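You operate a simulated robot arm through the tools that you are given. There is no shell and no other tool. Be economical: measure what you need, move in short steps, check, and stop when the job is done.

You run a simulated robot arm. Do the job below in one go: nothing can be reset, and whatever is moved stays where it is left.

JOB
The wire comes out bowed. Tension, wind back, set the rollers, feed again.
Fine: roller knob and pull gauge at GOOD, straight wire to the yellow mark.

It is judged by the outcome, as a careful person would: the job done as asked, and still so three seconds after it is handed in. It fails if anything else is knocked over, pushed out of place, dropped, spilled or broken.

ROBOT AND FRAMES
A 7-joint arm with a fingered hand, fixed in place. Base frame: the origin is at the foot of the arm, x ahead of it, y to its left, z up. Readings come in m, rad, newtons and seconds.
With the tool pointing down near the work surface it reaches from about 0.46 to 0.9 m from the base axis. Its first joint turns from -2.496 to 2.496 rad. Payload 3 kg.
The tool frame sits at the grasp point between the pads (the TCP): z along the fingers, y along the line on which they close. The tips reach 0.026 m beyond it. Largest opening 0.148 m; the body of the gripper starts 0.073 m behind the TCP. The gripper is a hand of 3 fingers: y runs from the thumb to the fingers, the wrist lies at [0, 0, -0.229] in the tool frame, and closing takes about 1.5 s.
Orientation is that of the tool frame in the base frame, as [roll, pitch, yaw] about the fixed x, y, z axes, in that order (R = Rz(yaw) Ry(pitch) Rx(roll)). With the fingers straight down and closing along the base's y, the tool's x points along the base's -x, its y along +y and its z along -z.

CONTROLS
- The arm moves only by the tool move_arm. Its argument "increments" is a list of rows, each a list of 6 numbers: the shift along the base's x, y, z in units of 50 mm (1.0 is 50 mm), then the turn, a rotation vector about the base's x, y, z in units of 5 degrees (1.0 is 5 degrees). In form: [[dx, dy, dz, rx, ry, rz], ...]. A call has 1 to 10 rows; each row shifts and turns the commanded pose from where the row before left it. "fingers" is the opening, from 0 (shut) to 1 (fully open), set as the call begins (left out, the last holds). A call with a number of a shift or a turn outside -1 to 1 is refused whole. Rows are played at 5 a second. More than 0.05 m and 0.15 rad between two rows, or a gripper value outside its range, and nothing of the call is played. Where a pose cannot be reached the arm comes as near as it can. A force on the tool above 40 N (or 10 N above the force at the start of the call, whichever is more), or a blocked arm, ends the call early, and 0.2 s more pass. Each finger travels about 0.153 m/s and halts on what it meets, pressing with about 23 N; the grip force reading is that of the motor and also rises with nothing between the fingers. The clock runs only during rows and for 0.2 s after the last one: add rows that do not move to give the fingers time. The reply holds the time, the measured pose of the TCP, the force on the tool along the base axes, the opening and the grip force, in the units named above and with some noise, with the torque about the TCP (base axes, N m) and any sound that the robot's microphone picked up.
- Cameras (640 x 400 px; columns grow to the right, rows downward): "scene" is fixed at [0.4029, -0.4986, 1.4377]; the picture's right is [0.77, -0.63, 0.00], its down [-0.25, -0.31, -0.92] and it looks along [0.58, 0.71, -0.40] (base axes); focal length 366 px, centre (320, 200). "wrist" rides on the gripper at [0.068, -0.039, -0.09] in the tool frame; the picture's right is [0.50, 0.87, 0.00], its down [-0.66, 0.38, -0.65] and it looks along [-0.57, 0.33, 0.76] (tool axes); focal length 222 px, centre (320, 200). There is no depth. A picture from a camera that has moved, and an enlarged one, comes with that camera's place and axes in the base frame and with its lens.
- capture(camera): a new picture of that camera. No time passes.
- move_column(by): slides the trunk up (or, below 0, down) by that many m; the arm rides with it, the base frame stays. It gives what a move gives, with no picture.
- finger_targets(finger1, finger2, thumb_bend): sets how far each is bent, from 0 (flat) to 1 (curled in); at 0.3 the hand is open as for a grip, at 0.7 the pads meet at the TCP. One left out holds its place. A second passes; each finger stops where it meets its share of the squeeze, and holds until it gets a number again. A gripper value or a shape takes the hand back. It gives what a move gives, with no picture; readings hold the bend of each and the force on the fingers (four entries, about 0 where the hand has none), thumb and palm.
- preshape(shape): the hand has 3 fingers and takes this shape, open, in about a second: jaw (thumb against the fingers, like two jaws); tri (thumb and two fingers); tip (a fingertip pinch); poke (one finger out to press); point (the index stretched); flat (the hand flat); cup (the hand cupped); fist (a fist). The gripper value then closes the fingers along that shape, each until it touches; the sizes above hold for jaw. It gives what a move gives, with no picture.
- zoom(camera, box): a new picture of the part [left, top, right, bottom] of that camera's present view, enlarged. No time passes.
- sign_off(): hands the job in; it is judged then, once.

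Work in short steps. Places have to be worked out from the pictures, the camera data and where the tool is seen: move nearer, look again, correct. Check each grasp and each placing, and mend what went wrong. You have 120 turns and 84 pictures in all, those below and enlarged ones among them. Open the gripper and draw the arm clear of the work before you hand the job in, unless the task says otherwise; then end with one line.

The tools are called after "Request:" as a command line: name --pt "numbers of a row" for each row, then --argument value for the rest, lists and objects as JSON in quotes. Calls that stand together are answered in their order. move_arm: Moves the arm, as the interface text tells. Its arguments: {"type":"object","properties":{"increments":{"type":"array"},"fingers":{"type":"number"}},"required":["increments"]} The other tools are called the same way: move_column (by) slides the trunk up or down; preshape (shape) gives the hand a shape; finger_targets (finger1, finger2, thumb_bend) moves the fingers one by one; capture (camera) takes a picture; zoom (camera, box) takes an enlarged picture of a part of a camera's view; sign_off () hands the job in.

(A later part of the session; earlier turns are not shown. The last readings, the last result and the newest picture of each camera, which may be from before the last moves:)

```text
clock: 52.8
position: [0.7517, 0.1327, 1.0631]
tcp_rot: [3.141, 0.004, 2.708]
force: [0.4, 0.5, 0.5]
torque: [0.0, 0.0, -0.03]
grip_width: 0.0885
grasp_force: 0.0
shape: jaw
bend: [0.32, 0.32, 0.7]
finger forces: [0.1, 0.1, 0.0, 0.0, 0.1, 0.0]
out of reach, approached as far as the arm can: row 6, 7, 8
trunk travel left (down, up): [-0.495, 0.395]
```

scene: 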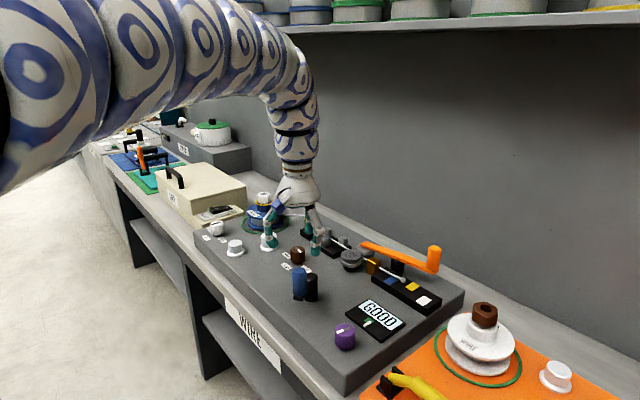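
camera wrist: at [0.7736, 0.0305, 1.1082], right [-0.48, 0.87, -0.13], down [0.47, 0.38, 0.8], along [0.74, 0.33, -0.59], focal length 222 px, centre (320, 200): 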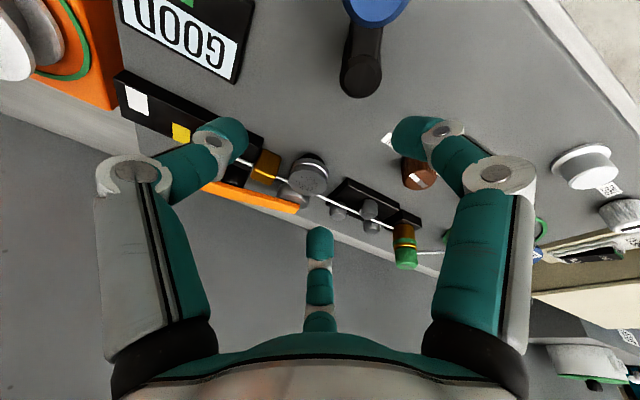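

Still blocked inward. At the raised trunk this region was reachable, so I raise the trunk 0.17 while lowering the arm and try again.

Request:
move_column --by 0.2

Request:
move_arm --pt "0 0 -1 0 0 0" --pt "0 0 -1 0 0 0" --pt "0 0 -1 0 0 0" --pt "0 0 -0.8 0 0 0" --pt "-0.5 0 0 0 0 0" --pt "-0.5 0 0 0 0 0" --pt "0 0 0 0 0 0"

Request:
capture --camera "scene"

```text
clock: 54.9
position: [0.7514, 0.1331, 1.2613]
tcp_rot: [-3.139, 0.002, 2.708]
force: [-0.3, 0.2, 1.4]
torque: [0.0, -0.01, 0.01]
grip_width: 0.0888
grasp_force: 0.1
shape: jaw
bend: [0.32, 0.32, 0.7]
finger forces: [0.0, 0.1, 0.1, 0.0, 0.0, 0.0]
trunk travel left (down, up): [-0.695, 0.195]
```

```text
clock: 56.5
position: [0.7533, 0.1441, 1.197]
tcp_rot: [-3.137, 0.0, 2.704]
force: [-0.8, 0.2, 0.2]
torque: [0.0, -0.02, 0.0]
grip_width: 0.0886
grasp_force: 0.2
shape: jaw
bend: [0.32, 0.32, 0.7]
finger forces: [0.0, 0.1, 0.1, 0.0, 0.0, 0.0]
out of reach, approached as far as the arm can: row 1, 2, 3, 4, 5, 6
trunk travel left (down, up): [-0.695, 0.195]
```

```text
49 pictures are left
```

scene: 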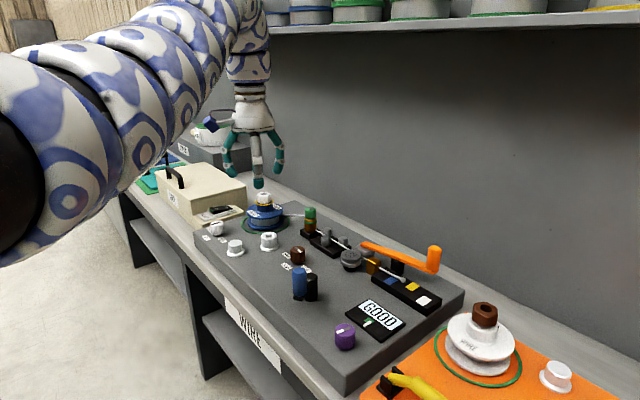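

Moves are limited in all inward directions, so a joint is at its stop. I turn the hand further clockwise, towards the yaw used at the purple knob where motion was free, and test again.

Request:
move_arm --pt "0 0 0 0 0 -1" --pt "0 0 0 0 0 -1" --pt "0 0 0 0 0 -1" --pt "0 0 0 0 0 -1" --pt "0 0 0 0 0 -1" --pt "0 0 0 0 0 -1" --pt "0 0 0 0 0 -1" --pt "-0.5 0 0 0 0 0" --pt "0 0 -1 0 0 0" --pt "0 -0.5 0 0 0 0"

```text
clock: 58.7
position: [0.7759, 0.135, 1.1568]
tcp_rot: [3.14, 0.001, 2.095]
force: [-0.7, 0.0, 0.9]
torque: [0.02, -0.01, -0.03]
grip_width: 0.0883
grasp_force: 0.2
shape: jaw
bend: [0.32, 0.32, 0.7]
finger forces: [0.1, 0.0, 0.0, 0.1, 0.0, 0.1]
out of reach, approached as far as the arm can: row 1, 8, 9
trunk travel left (down, up): [-0.695, 0.195]
```

The low-hand, high-trunk region worked well before. I go outward first, then down, raise the trunk more, and then come inward.

Request:
move_arm --pt "0.8 0 0 0 0 0" --pt "0.4 0 -0.8 0 0 0" --pt "0 0 -0.8 0 0 0" --pt "0 0 -0.5 0 0 0" --pt "0 0 0 0 0 0"

Request:
move_column --by 0.13

Request:
move_arm --pt "0 0 -0.8 0 0 0" --pt "0 0 -0.8 0 0 0" --pt "0 0 -0.6 0 0 0" --pt "-0.5 -0.3 0 0 0 0" --pt "-0.5 -0.3 0 0 0 0" --pt "-0.5 -0.3 0 0 0 0" --pt "-0.5 -0.3 0 0 0 0" --pt "0 0 0 0 0 0"

```text
clock: 59.9
position: [0.8357, 0.1381, 1.0519]
tcp_rot: [3.141, 0.003, 2.095]
force: [-0.2, -0.1, 0.3]
torque: [0.01, -0.02, 0.0]
grip_width: 0.0885
grasp_force: 0.0
shape: jaw
bend: [0.32, 0.32, 0.7]
finger forces: [0.0, 0.0, 0.1, 0.1, 0.1, 0.1]
trunk travel left (down, up): [-0.695, 0.195]
```

```text
clock: 61.5
position: [0.8381, 0.1364, 1.181]
tcp_rot: [-3.14, 0.003, 2.096]
force: [-0.5, 0.5, 0.6]
torque: [0.0, -0.02, 0.03]
grip_width: 0.0889
grasp_force: 0.1
shape: jaw
bend: [0.32, 0.32, 0.7]
finger forces: [0.0, 0.0, 0.0, 0.1, 0.0, 0.1]
trunk travel left (down, up): [-0.825, 0.065]
```

```text
clock: 63.3
position: [0.7382, 0.0747, 1.0729]
tcp_rot: [-3.141, 0.0, 2.092]
force: [0.1, -0.1, 1.3]
torque: [0.07, 0.0, -0.01]
grip_width: 0.0886
grasp_force: 0.1
shape: jaw
bend: [0.32, 0.32, 0.7]
finger forces: [0.1, 0.0, 0.1, 0.0, 0.1, 0.0]
trunk travel left (down, up): [-0.825, 0.065]
```

Motion is free again here. I turn the hand back to square and tilt it 23° forward for cranking, keeping it low relative to the trunk.

Request:
move_arm --pt "0.2 0 0 0 0 1" --pt "0.2 0 0 0 0 1" --pt "0.2 0 0 0 0 1" --pt "0.2 0 0 0 0 1" --pt "0.2 0 0 0 0 1" --pt "0 0 0 0 0 1" --pt "0 0 0 0 0 1" --pt "0 0 0 0 0 1" --pt "0 0 0 0 0 1" --pt "0 0 0 0 0 1"

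Request:
move_arm --pt "0 0 0 0 0 1" --pt "0 0 0 0 0 1" --pt "0 0 0 0 -1 0" --pt "0 0 0 0 -1 0" --pt "0 0 0 0 -1 0" --pt "0 0 0 0 -1 0" --pt "-0.2 0 0 0 -0.5 0" --pt "-0.2 0 0 0 0 0" --pt "-0.2 0 0 0 0 0" --pt "0 0 0 0 0 0"

```text
clock: 65.5
position: [0.7883, 0.0771, 1.0721]
tcp_rot: [3.139, 0.003, 2.968]
force: [0.5, -0.4, -0.1]
torque: [-0.02, 0.0, 0.0]
grip_width: 0.0889
grasp_force: 0.2
shape: jaw
bend: [0.32, 0.32, 0.7]
finger forces: [0.0, 0.0, 0.0, 0.1, 0.0, 0.1]
trunk travel left (down, up): [-0.825, 0.065]
```

```text
clock: 67.7
position: [0.7908, 0.0933, 1.0408]
tcp_rot: [-3.139, 0.395, -3.141]
force: [0.2, -0.6, 0.6]
torque: [0.0, -0.01, -0.01]
grip_width: 0.0887
grasp_force: 0.2
shape: jaw
bend: [0.32, 0.32, 0.7]
finger forces: [0.0, 0.0, 0.1, 0.0, 0.0, 0.0]
out of reach, approached as far as the arm can: row 5, 6, 7, 8, 9
trunk travel left (down, up): [-0.825, 0.065]
```

The tilt is set; the inner limit is close. I shift over the handle and check the free range with the pictures.

Request:
move_arm --pt "0 -0.5 0 0 0 0" --pt "0 -0.48 -0.3 0 0 0" --pt "0 0 0 0 0 0"

Request:
capture --camera "wrist"

Request:
zoom --camera "scene" --box '[250, 190, 410, 310]'

```text
clock: 68.5
position: [0.7996, 0.051, 1.024]
tcp_rot: [-3.14, 0.392, 3.141]
force: [-0.5, 0.8, -0.7]
torque: [0.02, 0.01, 0.01]
grip_width: 0.0888
grasp_force: 0.1
shape: jaw
bend: [0.32, 0.32, 0.7]
finger forces: [0.0, 0.1, 0.0, 0.0, 0.0, 0.0]
out of reach, approached as far as the arm can: row 1
trunk travel left (down, up): [-0.825, 0.065]
```

```text
48 pictures are left
camera wrist: at [0.7015, 0.0122, 1.0808], right [-0.46, 0.87, -0.19], down [0.35, 0.38, 0.85], along [0.81, 0.33, -0.48], focal length 222 px, centre (320, 200)
```

wrist: 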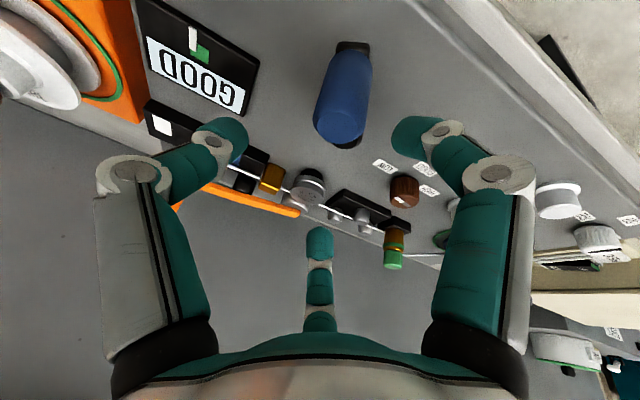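

```text
3.33 times, centred on (330, 250) of scene
camera zoom: at [0.4029, -0.4986, 1.4377], right [0.77, -0.63, 0.0], down [-0.25, -0.31, -0.92], along [0.58, 0.71, -0.4], focal length 1221 px, centre (287, 33)
```

zoom: 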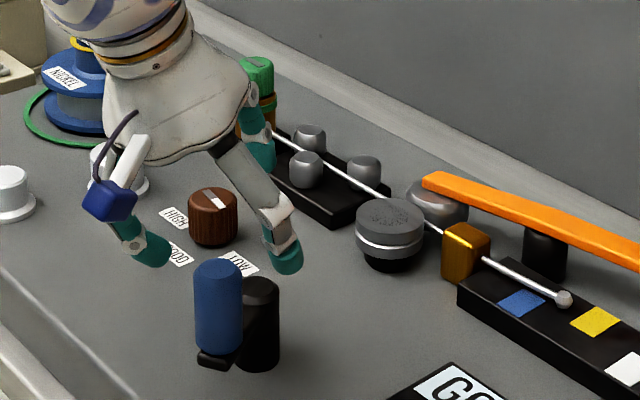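

The handle top checks out near (0.788, 0.048). I descend alongside it, then shift the last centimetre inward.

Request:
move_arm --pt "0 0 -0.6 0 0 0" --pt "-0.1 -0.05 -0.6 0 0 0" --pt "-0.1 0 0 0 0 0" --pt "0 0 0 0 0 0"

Request:
zoom --camera "scene" --box '[250, 190, 410, 310]'

```text
clock: 69.5
position: [0.7883, 0.0476, 0.964]
tcp_rot: [3.141, 0.395, -3.141]
force: [0.3, -0.1, -0.7]
torque: [0.0, 0.01, -0.01]
grip_width: 0.0889
grasp_force: 0.0
shape: jaw
bend: [0.32, 0.32, 0.7]
finger forces: [0.2, 0.0, 0.1, 0.1, 0.0, 0.1]
trunk travel left (down, up): [-0.825, 0.065]
```

```text
3.33 times, centred on (330, 250) of scene
camera zoom: at [0.4029, -0.4986, 1.4377], right [0.77, -0.63, 0.0], down [-0.25, -0.31, -0.92], along [0.58, 0.71, -0.4], focal length 1221 px, centre (287, 33)
```

zoom: 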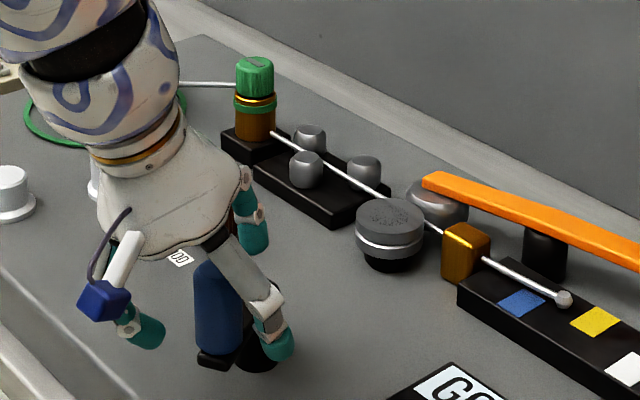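

Positioned around the handle. I close on it.

Request:
move_arm --pt "0 0 0 0 0 0" --pt "0 0 0 0 0 0" --pt "0 0 0 0 0 0" --pt "0 0 0 0 0 0" --pt "0 0 0 0 0 0" --fingers 0.1

Request:
capture --camera "wrist"

```text
clock: 70.7
position: [0.7903, 0.0481, 0.9643]
tcp_rot: [-3.14, 0.394, -3.139]
force: [0.1, 1.7, -4.9]
torque: [0.02, 0.23, -0.04]
grip_width: 0.0256
grasp_force: 23.1
shape: jaw
bend: [0.76, 0.73, 0.7]
finger forces: [20.9, 18.6, 0.0, 0.0, 20.2, 0.0]
trunk travel left (down, up): [-0.825, 0.065]
```

```text
45 pictures are left
camera wrist: at [0.6918, 0.0093, 1.0217], right [-0.46, 0.87, -0.19], down [0.35, 0.38, 0.86], along [0.81, 0.33, -0.48], focal length 222 px, centre (320, 200)
```

wrist: 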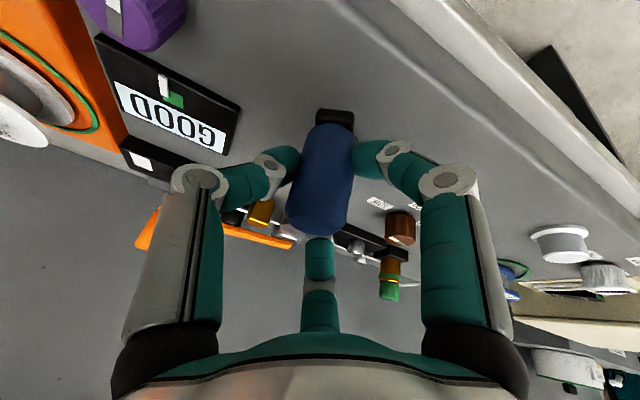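

The handle is held. I crank 30° counter-clockwise (seen from above) and check which way the wire moves.

Request:
move_arm --pt "0.113 -0.141 0 0 0 0" --pt "0.113 -0.141 0 0 0 0" --pt "0.146 -0.106 0 0 0 0" --pt "0.146 -0.106 0 0 0 0" --pt "0 0 0 0 0 0"

Request:
zoom --camera "scene" --box '[250, 190, 450, 340]'

```text
clock: 71.9
position: [0.8157, 0.024, 0.9649]
tcp_rot: [-3.141, 0.395, -3.139]
force: [-1.1, 0.4, -3.5]
torque: [0.05, 0.29, 0.0]
grip_width: 0.0253
grasp_force: 23.2
shape: jaw
bend: [0.76, 0.73, 0.7]
finger forces: [23.1, 19.5, 0.0, 0.0, 21.4, 0.0]
trunk travel left (down, up): [-0.825, 0.065]
```

```text
2.67 times, centred on (350, 265) of scene
camera zoom: at [0.4029, -0.4986, 1.4377], right [0.77, -0.63, 0.0], down [-0.25, -0.31, -0.92], along [0.58, 0.71, -0.4], focal length 977 px, centre (240, 27)
```

zoom: 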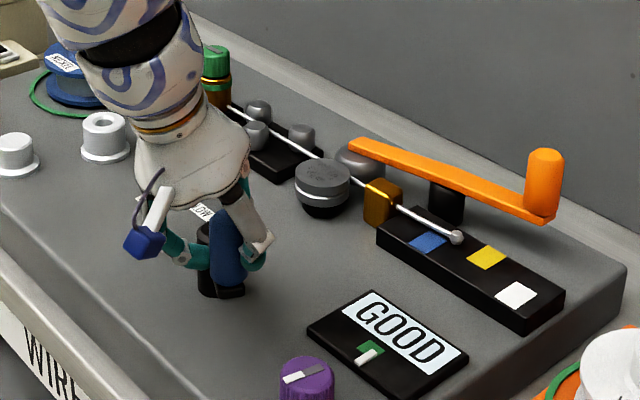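

The handle follows smoothly and the wire tip has crept back, so counter-clockwise winds back. I continue along the circle.

Request:
move_arm --pt "0.264 -0.11 0 0 0 0" --pt "0.278 -0.052 0 0 0 0" --pt "0.286 0.008 0 0 0 0" --pt "0.276 0.066 0 0 0 0" --pt "0.256 0.122 0 0 0 0" --pt "0 0 0 0 0 0"

```text
clock: 73.3
position: [0.8819, 0.0274, 0.9638]
tcp_rot: [-3.139, 0.395, -3.139]
force: [-6.9, 4.9, -2.5]
torque: [0.25, 0.45, 0.03]
grip_width: 0.0253
grasp_force: 23.2
shape: jaw
bend: [0.76, 0.73, 0.7]
finger forces: [26.7, 19.4, 0.1, 0.0, 18.5, 0.0]
trunk travel left (down, up): [-0.825, 0.065]
```

Moderate sideways force says the hub centre is a few millimetres nearer and further left. I correct the circle (centre ≈ (0.845, 0.085), R ≈ 0.067) and go on.

Request:
move_arm --pt "0.17 0.26 0 0 0 0" --pt "0.176 0.218 0 0 0 0" --pt "0.126 0.25 0 0 0 0" --pt "0.074 0.27 0 0 0 0" --pt "0.014 0.28 0 0 0 0" --pt "0 0 0 0 0 0"

Request:
zoom --camera "scene" --box '[250, 190, 450, 340]'

```text
clock: 74.7
position: [0.9094, 0.0894, 0.9638]
tcp_rot: [3.141, 0.395, -3.139]
force: [5.9, -2.3, 4.0]
torque: [-0.06, 0.11, 0.01]
grip_width: 0.0256
grasp_force: 22.9
shape: jaw
bend: [0.76, 0.73, 0.7]
finger forces: [21.1, 21.6, 0.0, 0.0, 23.1, 0.0]
trunk travel left (down, up): [-0.825, 0.065]
```

```text
2.67 times, centred on (350, 265) of scene
camera zoom: at [0.4029, -0.4986, 1.4377], right [0.77, -0.63, 0.0], down [-0.25, -0.31, -0.92], along [0.58, 0.71, -0.4], focal length 977 px, centre (240, 27)
```

zoom: 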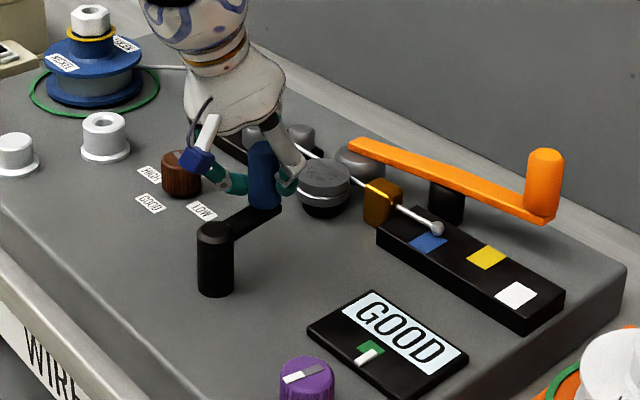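

Counter-clockwise clearly retracts the wire (tip now at about the blue mark). With a refined centre (0.843, 0.089) and R 0.0695, I wind back another ~108°.

Request:
move_arm --pt "-0.02 0.3 0 0 0 0" --pt "-0.09 0.276 0 0 0 0" --pt "-0.146 0.252 0 0 0 0" --pt "-0.194 0.214 0 0 0 0" --pt "-0.234 0.172 0 0 0 0" --pt "-0.266 0.118 0 0 0 0" --pt "-0.284 0.06 0 0 0 0" --pt "-0.292 0 0 0 0 0" --pt "-0.284 -0.06 0 0 0 0" --pt "0 0 0 0 0 0"

Request:
zoom --camera "scene" --box '[250, 190, 450, 340]'

```text
clock: 76.9
position: [0.8207, 0.1528, 0.9652]
tcp_rot: [3.14, 0.397, 3.141]
force: [17.2, -31.7, 14.1]
torque: [-1.07, -0.12, 0.28]
grip_width: 0.0276
grasp_force: 22.8
shape: jaw
bend: [0.76, 0.73, 0.7]
finger forces: [17.7, 17.0, 0.0, 0.0, 41.4, 0.0]
trunk travel left (down, up): [-0.825, 0.065]
```

```text
2.67 times, centred on (350, 265) of scene
camera zoom: at [0.4029, -0.4986, 1.4377], right [0.77, -0.63, 0.0], down [-0.25, -0.31, -0.92], along [0.58, 0.71, -0.4], focal length 977 px, centre (240, 27)
```

zoom: 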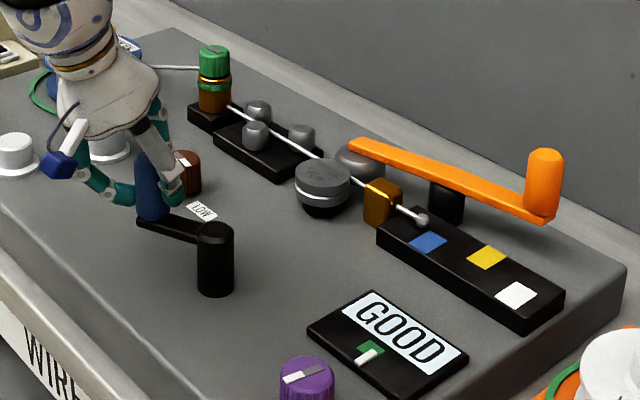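

The high inward force shows my circle was ~6 mm too wide here. I relax onto centre (0.845, 0.084), R 0.0665, and wind back ~36° more.

Request:
move_arm --pt "0.03 -0.16 0 0 0 0" --pt "-0.252 -0.118 0 0 0 0" --pt "-0.224 -0.168 0 0 0 0" --pt "-0.182 -0.21 0 0 0 0" --pt "0 0 0 0 0 0"

Request:
zoom --camera "scene" --box '[300, 200, 440, 300]'

```text
clock: 78.1
position: [0.7903, 0.1225, 0.9633]
tcp_rot: [3.14, 0.395, -3.14]
force: [18.1, -10.8, 5.4]
torque: [-0.38, -0.15, 0.06]
grip_width: 0.0252
grasp_force: 22.9
shape: jaw
bend: [0.76, 0.73, 0.7]
finger forces: [16.1, 23.1, 0.0, 0.0, 26.5, 0.1]
trunk travel left (down, up): [-0.825, 0.065]
```

```text
4.00 times, centred on (370, 250) of scene
camera zoom: at [0.4029, -0.4986, 1.4377], right [0.77, -0.63, 0.0], down [-0.25, -0.31, -0.92], along [0.58, 0.71, -0.4], focal length 1466 px, centre (120, 0)
```

zoom: 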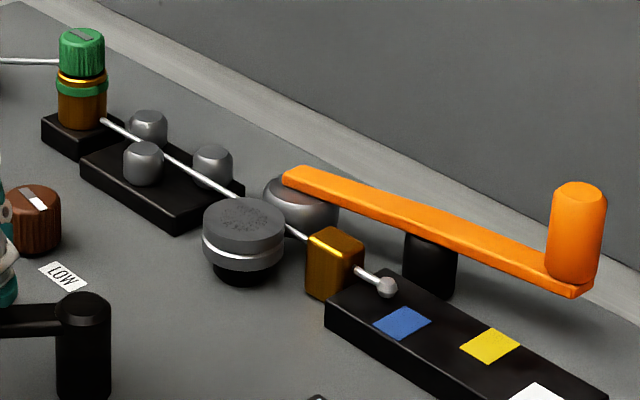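

The wire is wound back nearly to the nozzle. I ease the load, open the hand, rise off the handle, then move outward.

Request:
move_arm --pt "0.08 -0.05 0 0 0 0" --pt "0 0 0 0 0 0" --pt "0 0 0 0 0 0" --pt "0 0 0 0 0 0" --pt "0 0 0.5 0 0 0" --pt "0.05 0 0.6 0 0 0" --pt "0.2 0 0.6 0 0 0" --pt "0.6 0.2 0.2 0 0 0" --pt "0.6 0.4 0 0 0 0" --pt "0 0 0 0 0 0" --fingers 0.6

Request:
capture --camera "wrist"

```text
clock: 80.3
position: [0.8651, 0.15, 1.0579]
tcp_rot: [-3.137, 0.393, -3.14]
force: [-0.7, 0.1, -0.7]
torque: [0.0, 0.0, 0.01]
grip_width: 0.0881
grasp_force: 0.1
shape: jaw
bend: [0.32, 0.32, 0.7]
finger forces: [0.0, 0.1, 0.1, 0.0, 0.0, 0.0]
trunk travel left (down, up): [-0.825, 0.065]
```

```text
40 pictures are left
camera wrist: at [0.7671, 0.1111, 1.1162], right [-0.46, 0.87, -0.19], down [0.35, 0.38, 0.85], along [0.81, 0.33, -0.48], focal length 222 px, centre (320, 200)
```

wrist: 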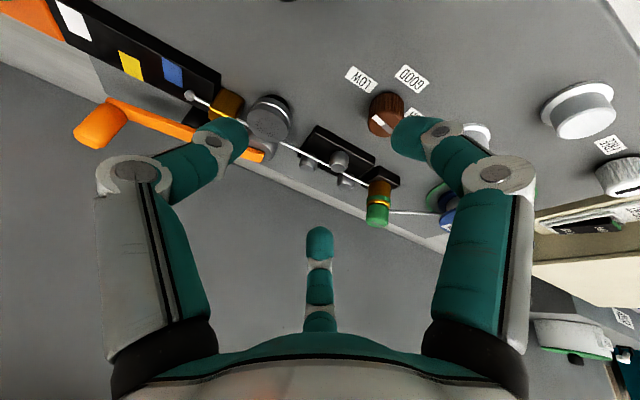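

The brown knob is near (0.912, 0.229). I raise the arm, lower the trunk for more outer reach, and turn the hand +45° around it so I can turn it −90° in one go.

Request:
move_arm --pt "0.2 0.4 0.7 0 0 0" --pt "0.2 0.4 0.7 0 0 0" --pt "0.2 0.4 0.7 0 0 0" --pt "0.1 0.3 0.7 0 0 0" --pt "0 0 0.7 0 0 0" --pt "0 0 0.7 0 0 0" --pt "0 0 0 0 0 0"

Request:
move_column --by -0.3

```text
clock: 81.9
position: [0.8989, 0.2274, 1.267]
tcp_rot: [3.141, 0.394, -3.14]
force: [0.5, -0.1, -0.4]
torque: [0.01, -0.03, 0.03]
grip_width: 0.0884
grasp_force: 0.1
shape: jaw
bend: [0.32, 0.32, 0.7]
finger forces: [0.0, 0.1, 0.0, 0.0, 0.0, 0.0]
trunk travel left (down, up): [-0.825, 0.065]
```

```text
clock: 84.9
position: [0.9001, 0.2276, 0.968]
tcp_rot: [-3.14, 0.396, -3.139]
force: [-0.1, 0.0, -0.4]
torque: [-0.02, 0.02, -0.04]
grip_width: 0.0884
grasp_force: 0.1
shape: jaw
bend: [0.32, 0.32, 0.7]
finger forces: [0.0, 0.0, 0.0, 0.0, 0.1, 0.0]
trunk travel left (down, up): [-0.525, 0.365]
```

Positioned above the brown knob with the trunk at −0.15. I pre-turn the hand +55° about the vertical.

Request:
move_arm --pt "0.1 0 0 0 0 1" --pt "0.1 0 0 0 0 1" --pt "0 0 0 0 0 1" --pt "0 0 0 0 0 1" --pt "0 0 0 0 0 1" --pt "0 0 0 0 0 1" --pt "0 0 0 0 0 1" --pt "0 0 0 0 0 1" --pt "0 0 0 0 0 1" --pt "0 0 0 0 0 1"

Request:
capture --camera "wrist"

Request:
zoom --camera "scene" --box '[230, 190, 370, 290]'

```text
clock: 87.1
position: [0.9095, 0.2267, 0.9669]
tcp_rot: [3.14, 0.394, -2.268]
force: [0.0, -0.1, -0.2]
torque: [0.0, 0.0, -0.01]
grip_width: 0.0886
grasp_force: 0.1
shape: jaw
bend: [0.32, 0.32, 0.7]
finger forces: [0.0, 0.1, 0.1, 0.1, 0.0, 0.1]
trunk travel left (down, up): [-0.525, 0.365]
```

```text
39 pictures are left
camera wrist: at [0.8766, 0.1266, 1.0245], right [-0.96, 0.2, -0.19], down [-0.06, 0.51, 0.86], along [0.27, 0.83, -0.48], focal length 222 px, centre (320, 200)
```

wrist: 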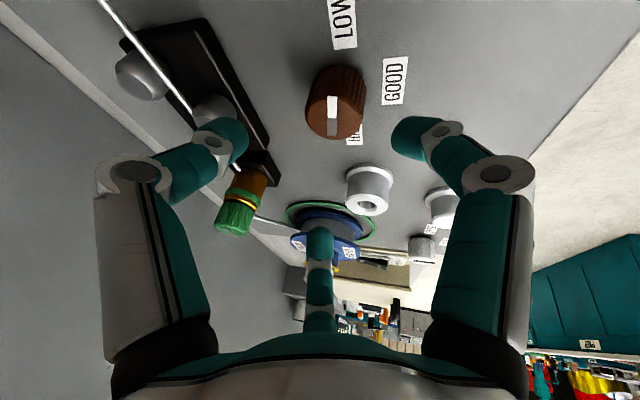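

```text
4.00 times, centred on (300, 240) of scene
camera zoom: at [0.4029, -0.4986, 1.4377], right [0.77, -0.63, 0.0], down [-0.25, -0.31, -0.92], along [0.58, 0.71, -0.4], focal length 1466 px, centre (400, 40)
```

zoom: 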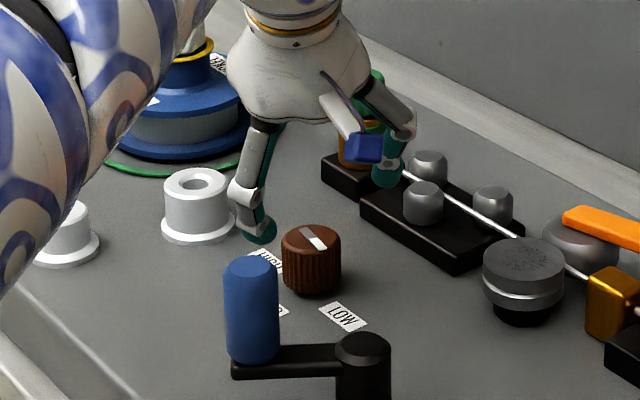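

The knob top is at ≈(0.913, 0.230, 0.893), pointer at LOW. I descend around it and close.

Request:
move_arm --pt "0.06 0.05 -0.8 0 0 0" --pt "0 0 -0.4 0 0 0" --pt "0 0 -0.38 0 0 0" --pt "0 0 0 0 0 0"

Request:
move_arm --pt "0 0 0 0 0 0" --pt "0 0 0 0 0 0" --pt "0 0 0 0 0 0" --pt "0 0 0 0 0 0" --pt "0 0 0 0 0 0" --fingers 0.1

Request:
zoom --camera "scene" --box '[230, 190, 370, 290]'

```text
clock: 88.1
position: [0.9123, 0.2303, 0.8943]
tcp_rot: [-3.137, 0.401, -2.266]
force: [-9.0, -7.7, 33.7]
torque: [-0.42, 1.37, 0.15]
grip_width: 0.0848
grasp_force: 0.1
shape: jaw
bend: [0.83, 0.32, 0.7]
finger forces: [33.5, 0.0, 0.0, 0.1, 0.0, 0.0]
trunk travel left (down, up): [-0.525, 0.365]
```

```text
clock: 89.3
position: [0.9118, 0.2307, 0.8878]
tcp_rot: [-3.141, 0.395, -2.267]
force: [-7.3, 1.1, 2.4]
torque: [-0.16, 0.41, 0.03]
grip_width: 0.0385
grasp_force: 23.4
shape: jaw
bend: [0.81, 0.75, 0.7]
finger forces: [30.4, 20.4, 0.1, 0.0, 18.9, 0.0]
trunk travel left (down, up): [-0.525, 0.365]
```

```text
4.00 times, centred on (300, 240) of scene
camera zoom: at [0.4029, -0.4986, 1.4377], right [0.77, -0.63, 0.0], down [-0.25, -0.31, -0.92], along [0.58, 0.71, -0.4], focal length 1466 px, centre (400, 40)
```

zoom: 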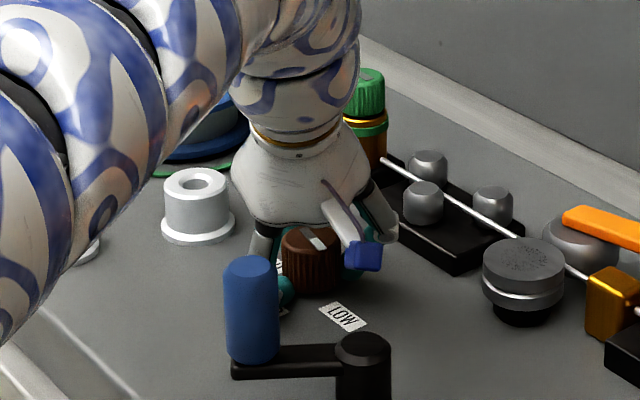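

The grip is on the knob (0.0385 m). I turn 20° clockwise and check that the pointer follows.

Request:
move_arm --pt "0 0 0 0 0 -1" --pt "0 0 0 0 0 -1" --pt "0 0 0 0 0 -1" --pt "0 0 0 0 0 -1" --pt "0 0 0 0 0 0"

Request:
capture --camera "wrist"

```text
clock: 90.5
position: [0.9135, 0.231, 0.8895]
tcp_rot: [-3.141, 0.397, -2.618]
force: [-3.1, 7.1, 3.4]
torque: [0.07, 0.33, 0.11]
grip_width: 0.038
grasp_force: 23.1
shape: jaw
bend: [0.81, 0.75, 0.7]
finger forces: [29.1, 21.9, 0.0, 0.0, 19.2, 0.0]
trunk travel left (down, up): [-0.525, 0.365]
```

```text
36 pictures are left
camera wrist: at [0.8472, 0.1486, 0.9465], right [-0.83, 0.52, -0.19], down [0.12, 0.5, 0.86], along [0.54, 0.69, -0.48], focal length 222 px, centre (320, 200)
```

wrist: 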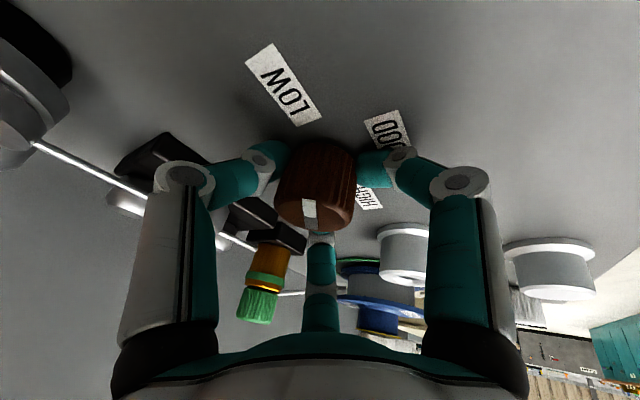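

The pointer stays fixed relative to the hand, so the knob is turning. I continue clockwise 50°.

Request:
move_arm --pt "0 0 0 0 0 -1" --pt "0 0 0 0 0 -1" --pt "0 0 0 0 0 -1" --pt "0 0 0 0 0 -1" --pt "0 0 0 0 0 -1" --pt "0 0 0 0 0 -1" --pt "0 0 0 0 0 -1" --pt "0 0 0 0 0 -1" --pt "0 0 0 0 0 -1" --pt "0 0 0 0 0 -1"

Request:
capture --camera "wrist"

```text
clock: 92.7
position: [0.912, 0.2304, 0.8886]
tcp_rot: [-3.14, 0.395, 2.793]
force: [6.9, 14.3, 4.5]
torque: [0.43, 0.03, 0.14]
grip_width: 0.0366
grasp_force: 23.0
shape: jaw
bend: [0.8, 0.74, 0.7]
finger forces: [31.2, 25.0, 0.0, 0.0, 15.9, 0.0]
trunk travel left (down, up): [-0.525, 0.365]
```

```text
35 pictures are left
camera wrist: at [0.807, 0.2265, 0.9463], right [-0.14, 0.97, -0.19], down [0.46, 0.24, 0.86], along [0.88, 0.03, -0.48], focal length 222 px, centre (320, 200)
```

wrist: 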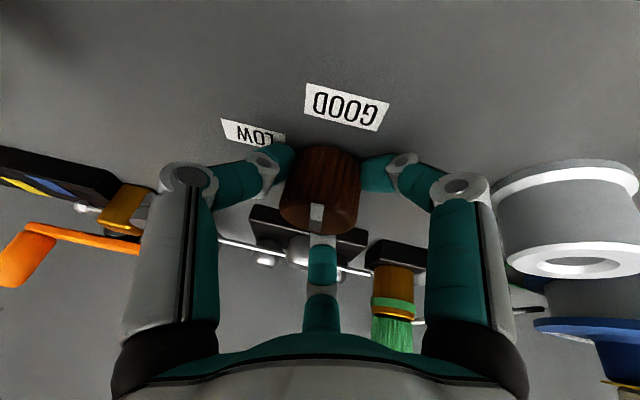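

The pointer now appears to face GOOD (−x). I release, rise and verify.

Request:
move_arm --pt "0 0 0 0 0 0" --pt "0 0 0 0 0 0" --pt "0 0 0 0 0 0" --pt "0 0 0.5 0 0 0" --pt "0 0 0.8 0 0 0" --pt "-0.3 0 0.8 0 0 0" --pt "-0.3 0 0 0 0 0" --pt "0 0 0 0 0 0" --fingers 0.6

Request:
zoom --camera "wrist" --box '[220, 0, 460, 150]'

Request:
zoom --camera "scene" --box '[230, 190, 450, 330]'

```text
clock: 94.5
position: [0.8839, 0.2283, 0.9944]
tcp_rot: [-3.14, 0.396, 2.793]
force: [-0.4, -0.6, -0.3]
torque: [-0.01, 0.03, -0.01]
grip_width: 0.0882
grasp_force: 0.1
shape: jaw
bend: [0.32, 0.32, 0.7]
finger forces: [0.0, 0.0, 0.0, 0.0, 0.1, 0.0]
trunk travel left (down, up): [-0.525, 0.365]
```

```text
2.67 times, centred on (340, 75) of wrist
camera zoom: at [0.7787, 0.2256, 1.0517], right [-0.14, 0.97, -0.19], down [0.46, 0.24, 0.86], along [0.88, 0.03, -0.48], focal length 592 px, centre (267, 533)
```

zoom: 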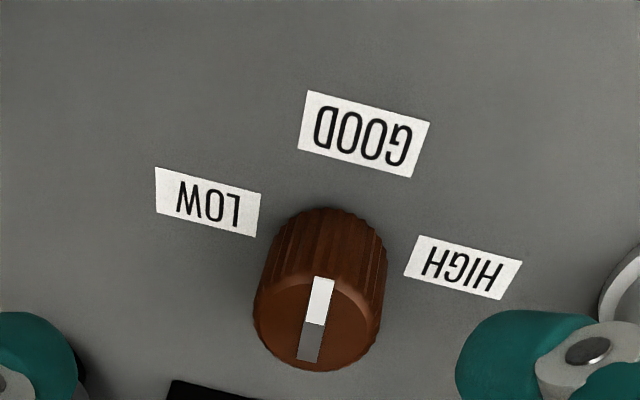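

```text
2.86 times, centred on (340, 260) of scene
camera zoom: at [0.4029, -0.4986, 1.4377], right [0.77, -0.63, 0.0], down [-0.25, -0.31, -0.92], along [0.58, 0.71, -0.4], focal length 1047 px, centre (263, 29)
```

zoom: 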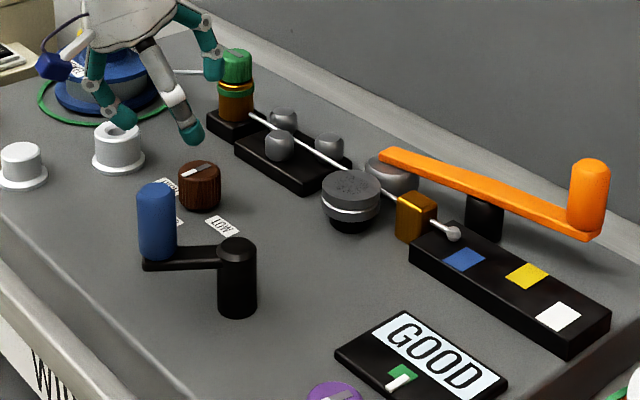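

The roller knob points at GOOD and the gauge reads GOOD. Now back to the crank: I raise the trunk again and bring the arm down to the earlier cranking posture.

Request:
move_column --by 0.3

Request:
move_arm --pt "0 0 -0.8 0 0 1" --pt "0 -0.3 -0.8 0 0 1" --pt "0 -0.3 -0.8 0 0 1" --pt "0 -0.3 -0.8 0 0 1" --pt "0 -0.3 -0.8 0 0 0" --pt "0 -0.3 -0.8 0 0 0" --pt "0 -0.3 0 0 0 0" --pt "0 0 0 0 0 0"

```text
clock: 97.5
position: [0.8829, 0.2289, 1.2945]
tcp_rot: [-3.141, 0.396, 2.795]
force: [-0.1, 0.2, 0.0]
torque: [0.01, 0.0, -0.01]
grip_width: 0.0885
grasp_force: 0.1
shape: jaw
bend: [0.32, 0.32, 0.7]
finger forces: [0.0, 0.0, 0.1, 0.0, 0.0, 0.0]
trunk travel left (down, up): [-0.825, 0.065]
```

```text
clock: 99.3
position: [0.8846, 0.14, 1.054]
tcp_rot: [-3.139, 0.395, -3.14]
force: [0.1, -0.4, 0.3]
torque: [0.01, 0.01, -0.01]
grip_width: 0.0884
grasp_force: 0.1
shape: jaw
bend: [0.32, 0.32, 0.7]
finger forces: [0.1, 0.0, 0.1, 0.0, 0.0, 0.1]
trunk travel left (down, up): [-0.825, 0.065]
```

I move inward over the handle at (0.794, 0.119), just above its top.

Request:
move_arm --pt "-0.4 0 -0.3 0 0 0" --pt "-0.6 -0.2 -0.3 0 0 0" --pt "-0.6 -0.2 0 0 0 0" --pt "-0.2 0 0 0 0 0" --pt "0 0 0 0 0 0"

Request:
capture --camera "wrist"

```text
clock: 100.5
position: [0.7939, 0.1179, 1.0244]
tcp_rot: [3.141, 0.397, -3.141]
force: [-0.2, 0.3, -0.2]
torque: [0.03, 0.02, 0.02]
grip_width: 0.0882
grasp_force: 0.2
shape: jaw
bend: [0.32, 0.32, 0.7]
finger forces: [0.1, 0.0, 0.0, 0.0, 0.1, 0.0]
trunk travel left (down, up): [-0.825, 0.065]
```

```text
32 pictures are left
camera wrist: at [0.697, 0.0796, 1.0818], right [-0.46, 0.87, -0.19], down [0.35, 0.38, 0.86], along [0.81, 0.33, -0.48], focal length 222 px, centre (320, 200)
```

wrist: 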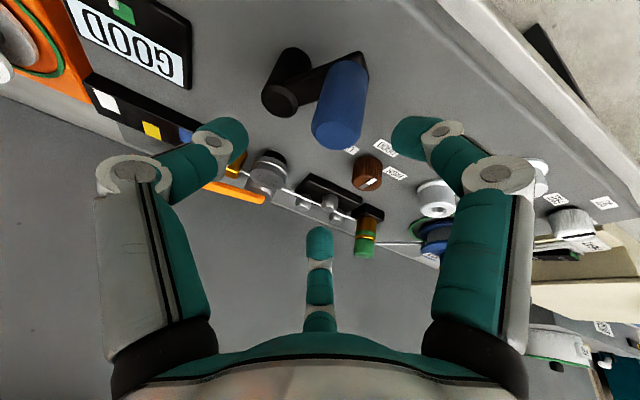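

The handle is at ≈(0.790, 0.119). I shift slightly, descend and grip it.

Request:
move_arm --pt "0 0 -0.6 0 0 0" --pt "-0.06 0.01 -0.6 0 0 0" --pt "0 0 0 0 0 0"

Request:
move_arm --pt "0 0 0 0 0 0" --pt "0 0 0 0 0 0" --pt "0 0 0 0 0 0" --pt "0 0 0 0 0 0" --pt "0 0 0 0 0 0" --fingers 0.1

```text
clock: 101.3
position: [0.7924, 0.1196, 0.9636]
tcp_rot: [-3.14, 0.394, -3.139]
force: [0.2, 0.0, 1.1]
torque: [-0.02, 0.0, 0.0]
grip_width: 0.0884
grasp_force: 0.0
shape: jaw
bend: [0.32, 0.32, 0.7]
finger forces: [0.0, 0.0, 0.0, 0.0, 0.0, 0.0]
trunk travel left (down, up): [-0.825, 0.065]
```

```text
clock: 102.5
position: [0.7914, 0.119, 0.9642]
tcp_rot: [-3.14, 0.392, -3.141]
force: [-1.0, 0.8, -5.6]
torque: [0.07, 0.23, -0.02]
grip_width: 0.0262
grasp_force: 23.0
shape: jaw
bend: [0.76, 0.73, 0.7]
finger forces: [20.2, 19.6, 0.0, 0.0, 20.3, 0.0]
trunk travel left (down, up): [-0.825, 0.065]
```

From the unloaded grip points the circle fits centre (0.8473, 0.0827), R 0.0666. I feed clockwise: first 108°.

Request:
move_arm --pt "0.176 0.216 0 0 0 0" --pt "0.216 0.176 0 0 0 0" --pt "0.248 0.126 0 0 0 0" --pt "0.27 0.072 0 0 0 0" --pt "0.278 0.014 0 0 0 0" --pt "0.274 -0.044 0 0 0 0" --pt "0.26 -0.1 0 0 0 0" --pt "0.234 -0.15 0 0 0 0" --pt "0.198 -0.198 0 0 0 0" --pt "0 0 0 0 0 0"

Request:
zoom --camera "scene" --box '[300, 200, 440, 300]'

```text
clock: 104.7
position: [0.8977, 0.1251, 0.9639]
tcp_rot: [-3.139, 0.393, -3.14]
force: [-6.8, -3.8, -3.1]
torque: [0.02, 0.48, -0.04]
grip_width: 0.0258
grasp_force: 23.5
shape: jaw
bend: [0.76, 0.73, 0.7]
finger forces: [24.7, 17.2, 0.0, 0.0, 24.1, 0.1]
trunk travel left (down, up): [-0.825, 0.065]
```

```text
4.00 times, centred on (370, 250) of scene
camera zoom: at [0.4029, -0.4986, 1.4377], right [0.77, -0.63, 0.0], down [-0.25, -0.31, -0.92], along [0.58, 0.71, -0.4], focal length 1466 px, centre (120, 0)
```

zoom: 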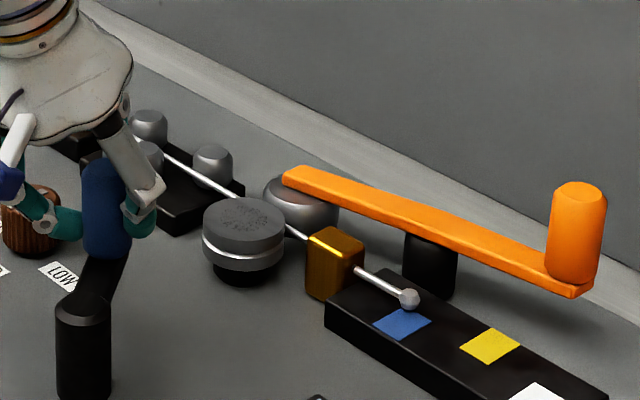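

The wire feeds forward. I continue another 120°.

Request:
move_arm --pt "0.12 -0.24 0 0 0 0" --pt "0.08 -0.26 0 0 0 0" --pt "0.044 -0.274 0 0 0 0" --pt "-0.014 -0.278 0 0 0 0" --pt "-0.072 -0.27 0 0 0 0" --pt "-0.126 -0.248 0 0 0 0" --pt "-0.176 -0.216 0 0 0 0" --pt "-0.216 -0.176 0 0 0 0" --pt "-0.248 -0.126 0 0 0 0" --pt "0 0 0 0 0 0"

Request:
zoom --camera "scene" --box '[300, 200, 440, 300]'

```text
clock: 106.9
position: [0.8677, 0.0209, 0.9625]
tcp_rot: [-3.139, 0.391, 3.141]
force: [-0.5, 3.3, -5.4]
torque: [0.15, 0.2, -0.02]
grip_width: 0.0253
grasp_force: 22.9
shape: jaw
bend: [0.76, 0.73, 0.7]
finger forces: [20.9, 20.4, 0.0, 0.0, 17.8, 0.0]
trunk travel left (down, up): [-0.825, 0.065]
```

```text
4.00 times, centred on (370, 250) of scene
camera zoom: at [0.4029, -0.4986, 1.4377], right [0.77, -0.63, 0.0], down [-0.25, -0.31, -0.92], along [0.58, 0.71, -0.4], focal length 1466 px, centre (120, 0)
```

zoom: 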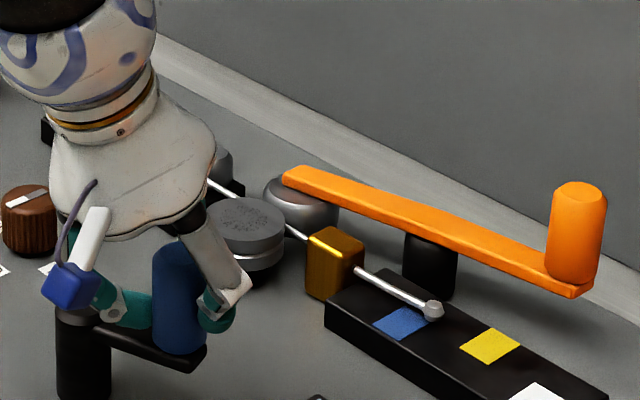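

The tip advances evenly (~23 px per 108° in this view), about 245° remain to the yellow mark. I continue 108°.

Request:
move_arm --pt "-0.27 -0.072 0 0 0 0" --pt "-0.278 -0.014 0 0 0 0" --pt "-0.274 0.044 0 0 0 0" --pt "-0.26 0.1 0 0 0 0" --pt "-0.234 0.15 0 0 0 0" --pt "-0.198 0.198 0 0 0 0" --pt "-0.14 0.234 0 0 0 0" --pt "-0.08 0.26 0 0 0 0" --pt "-0.03 0.274 0 0 0 0" --pt "0 0 0 0 0 0"

Request:
zoom --camera "scene" --box '[300, 200, 440, 300]'

```text
clock: 109.1
position: [0.7794, 0.0792, 0.9636]
tcp_rot: [3.141, 0.397, -3.141]
force: [1.4, -3.0, -4.2]
torque: [-0.05, 0.14, -0.03]
grip_width: 0.025
grasp_force: 22.8
shape: jaw
bend: [0.76, 0.73, 0.7]
finger forces: [18.9, 19.1, 0.1, 0.0, 21.0, 0.0]
trunk travel left (down, up): [-0.825, 0.065]
```

```text
4.00 times, centred on (370, 250) of scene
camera zoom: at [0.4029, -0.4986, 1.4377], right [0.77, -0.63, 0.0], down [-0.25, -0.31, -0.92], along [0.58, 0.71, -0.4], focal length 1466 px, centre (120, 0)
```

zoom: 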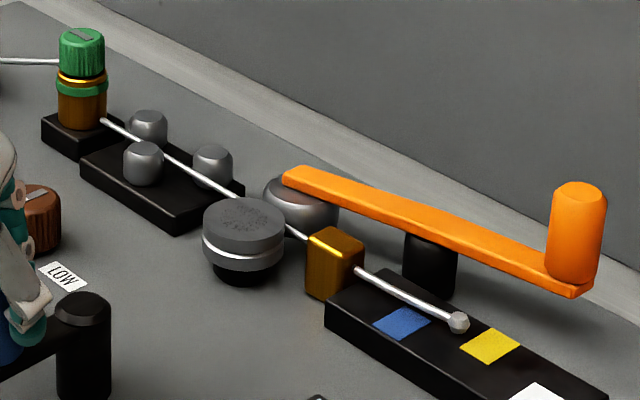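

The tip is close to the yellow mark now; about 120° remain. I continue 84°.

Request:
move_arm --pt "0.014 0.278 0 0 0 0" --pt "0.072 0.27 0 0 0 0" --pt "0.126 0.248 0 0 0 0" --pt "0.176 0.216 0 0 0 0" --pt "0.216 0.176 0 0 0 0" --pt "0.248 0.126 0 0 0 0" --pt "0.27 0.072 0 0 0 0" --pt "0 0 0 0 0 0"

Request:
zoom --camera "scene" --box '[360, 250, 440, 310]'

```text
clock: 110.9
position: [0.8366, 0.1497, 0.9638]
tcp_rot: [3.14, 0.396, -3.141]
force: [1.6, -8.3, -7.4]
torque: [-0.06, 0.22, 0.02]
grip_width: 0.025
grasp_force: 23.3
shape: jaw
bend: [0.76, 0.73, 0.7]
finger forces: [18.4, 18.3, 0.0, 0.1, 22.8, 0.0]
trunk travel left (down, up): [-0.825, 0.065]
```

```text
6.67 times, centred on (400, 280) of scene
camera zoom: at [0.4029, -0.4986, 1.4377], right [0.77, -0.63, 0.0], down [-0.25, -0.31, -0.92], along [0.58, 0.71, -0.4], focal length 2443 px, centre (-213, -333)
```

zoom: 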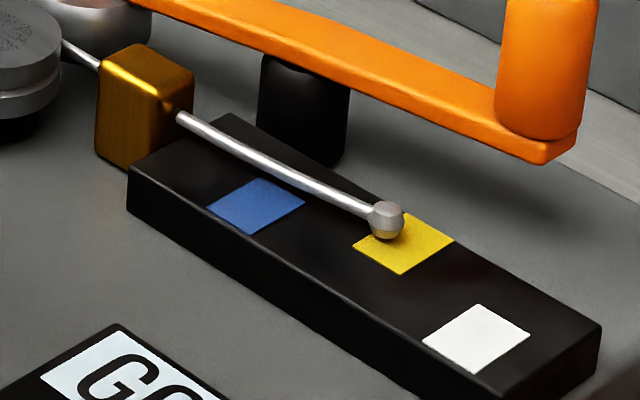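

The tip is over the yellow mark, but I see a slight bend near the tip. I look closer at the wire's straightness.

Request:
zoom --camera "scene" --box '[378, 260, 418, 285]'

Request:
capture --camera "wrist"

```text
16.00 times, centred on (398, 272) of scene
camera zoom: at [0.4029, -0.4986, 1.4377], right [0.77, -0.63, 0.0], down [-0.25, -0.31, -0.92], along [0.58, 0.71, -0.4], focal length 5862 px, centre (-928, -960)
```

zoom: 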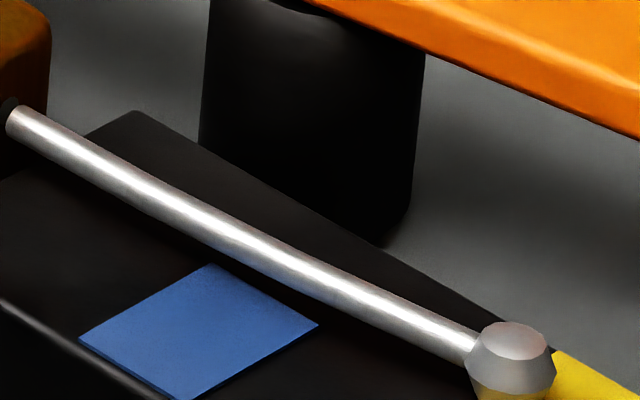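

```text
26 pictures are left
camera wrist: at [0.7395, 0.1097, 1.0217], right [-0.46, 0.87, -0.19], down [0.35, 0.38, 0.86], along [0.81, 0.33, -0.48], focal length 222 px, centre (320, 200)
```

wrist: 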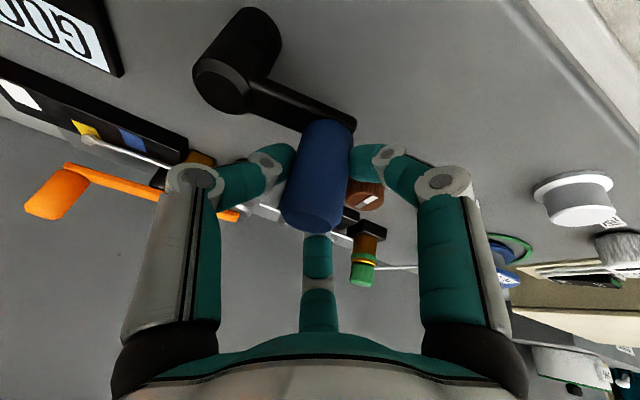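

I use an enlarged wrist view of the wire from another direction.

Request:
zoom --camera "wrist" --box '[70, 110, 198, 190]'

```text
5.00 times, centred on (134, 150) of wrist
camera zoom: at [0.7395, 0.1097, 1.0217], right [-0.46, 0.87, -0.19], down [0.35, 0.38, 0.86], along [0.81, 0.33, -0.48], focal length 1111 px, centre (1250, 450)
```

zoom: 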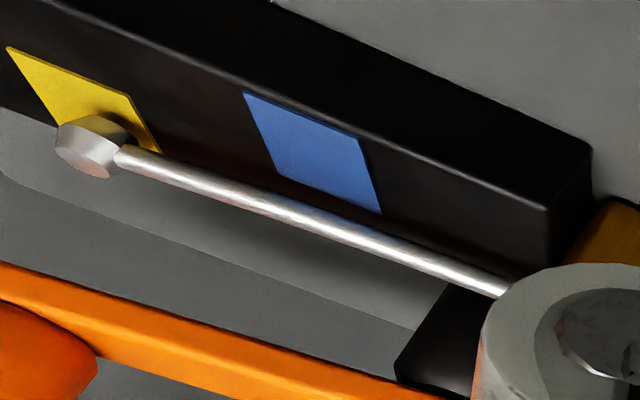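

Comparing slopes, the wire's curvature is the same as at the start, so the old bow was not cleared: I did not wind back all the way. The grip is still good, so I wind back a full turn and then some, fully into the nozzle.

Request:
move_arm --pt "-0.27 -0.072 0 0 0 0" --pt "-0.248 -0.126 0 0 0 0" --pt "-0.216 -0.176 0 0 0 0" --pt "-0.176 -0.216 0 0 0 0" --pt "-0.126 -0.248 0 0 0 0" --pt "-0.072 -0.27 0 0 0 0" --pt "-0.014 -0.278 0 0 0 0" --pt "0.044 -0.274 0 0 0 0" --pt "0.1 -0.26 0 0 0 0" --pt "0.15 -0.234 0 0 0 0"

Request:
move_arm --pt "0.198 -0.198 0 0 0 0" --pt "0.234 -0.15 0 0 0 0" --pt "0.26 -0.1 0 0 0 0" --pt "0.274 -0.044 0 0 0 0" --pt "0.278 0.014 0 0 0 0" --pt "0.27 0.072 0 0 0 0" --pt "0.248 0.126 0 0 0 0" --pt "0.2 0.176 0 0 0 0" --pt "0.166 0.216 0 0 0 0" --pt "0.116 0.248 0 0 0 0"

Request:
move_arm --pt "0.072 0.27 0 0 0 0" --pt "0.014 0.278 0 0 0 0" --pt "-0.044 0.274 0 0 0 0" --pt "-0.1 0.25 0 0 0 0" --pt "-0.15 0.224 0 0 0 0" --pt "-0.188 0.188 0 0 0 0" --pt "-0.224 0.15 0 0 0 0" --pt "-0.25 0.1 0 0 0 0" --pt "-0.274 0.044 0 0 0 0" --pt "-0.278 -0.014 0 0 0 0"

Request:
zoom --camera "scene" --box '[300, 200, 440, 300]'

```text
clock: 113.1
position: [0.7953, 0.0417, 0.9643]
tcp_rot: [-3.14, 0.395, -3.139]
force: [-4.4, 1.9, -7.5]
torque: [0.08, 0.29, 0.0]
grip_width: 0.024
grasp_force: 23.4
shape: jaw
bend: [0.76, 0.73, 0.69]
finger forces: [20.6, 18.0, 0.0, 0.1, 17.9, 0.1]
trunk travel left (down, up): [-0.825, 0.065]
```

```text
clock: 115.3
position: [0.9085, 0.0589, 0.9638]
tcp_rot: [-3.141, 0.394, 3.141]
force: [2.3, -4.6, -13.5]
torque: [0.01, 0.16, 0.03]
grip_width: 0.0241
grasp_force: 23.1
shape: jaw
bend: [0.76, 0.73, 0.7]
finger forces: [17.8, 16.7, 0.0, 0.0, 21.5, 0.1]
trunk travel left (down, up): [-0.825, 0.065]
```

```text
clock: 117.5
position: [0.8365, 0.1476, 0.9641]
tcp_rot: [-3.14, 0.394, -3.141]
force: [1.6, -3.4, -0.4]
torque: [-0.05, 0.18, 0.03]
grip_width: 0.0241
grasp_force: 23.1
shape: jaw
bend: [0.76, 0.73, 0.7]
finger forces: [18.5, 16.8, 0.0, 0.0, 22.2, 0.1]
trunk travel left (down, up): [-0.825, 0.065]
```

```text
4.00 times, centred on (370, 250) of scene
camera zoom: at [0.4029, -0.4986, 1.4377], right [0.77, -0.63, 0.0], down [-0.25, -0.31, -0.92], along [0.58, 0.71, -0.4], focal length 1466 px, centre (120, 0)
```

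zoom: 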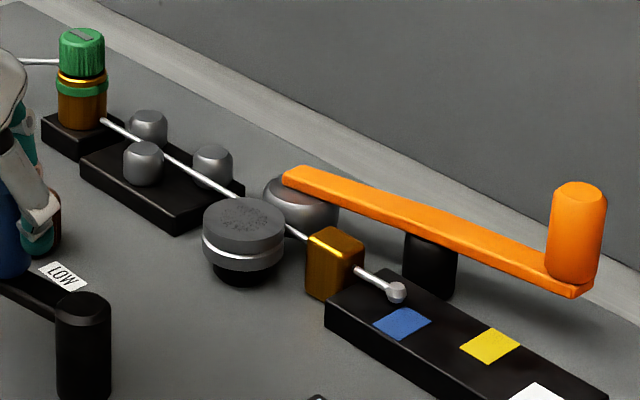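

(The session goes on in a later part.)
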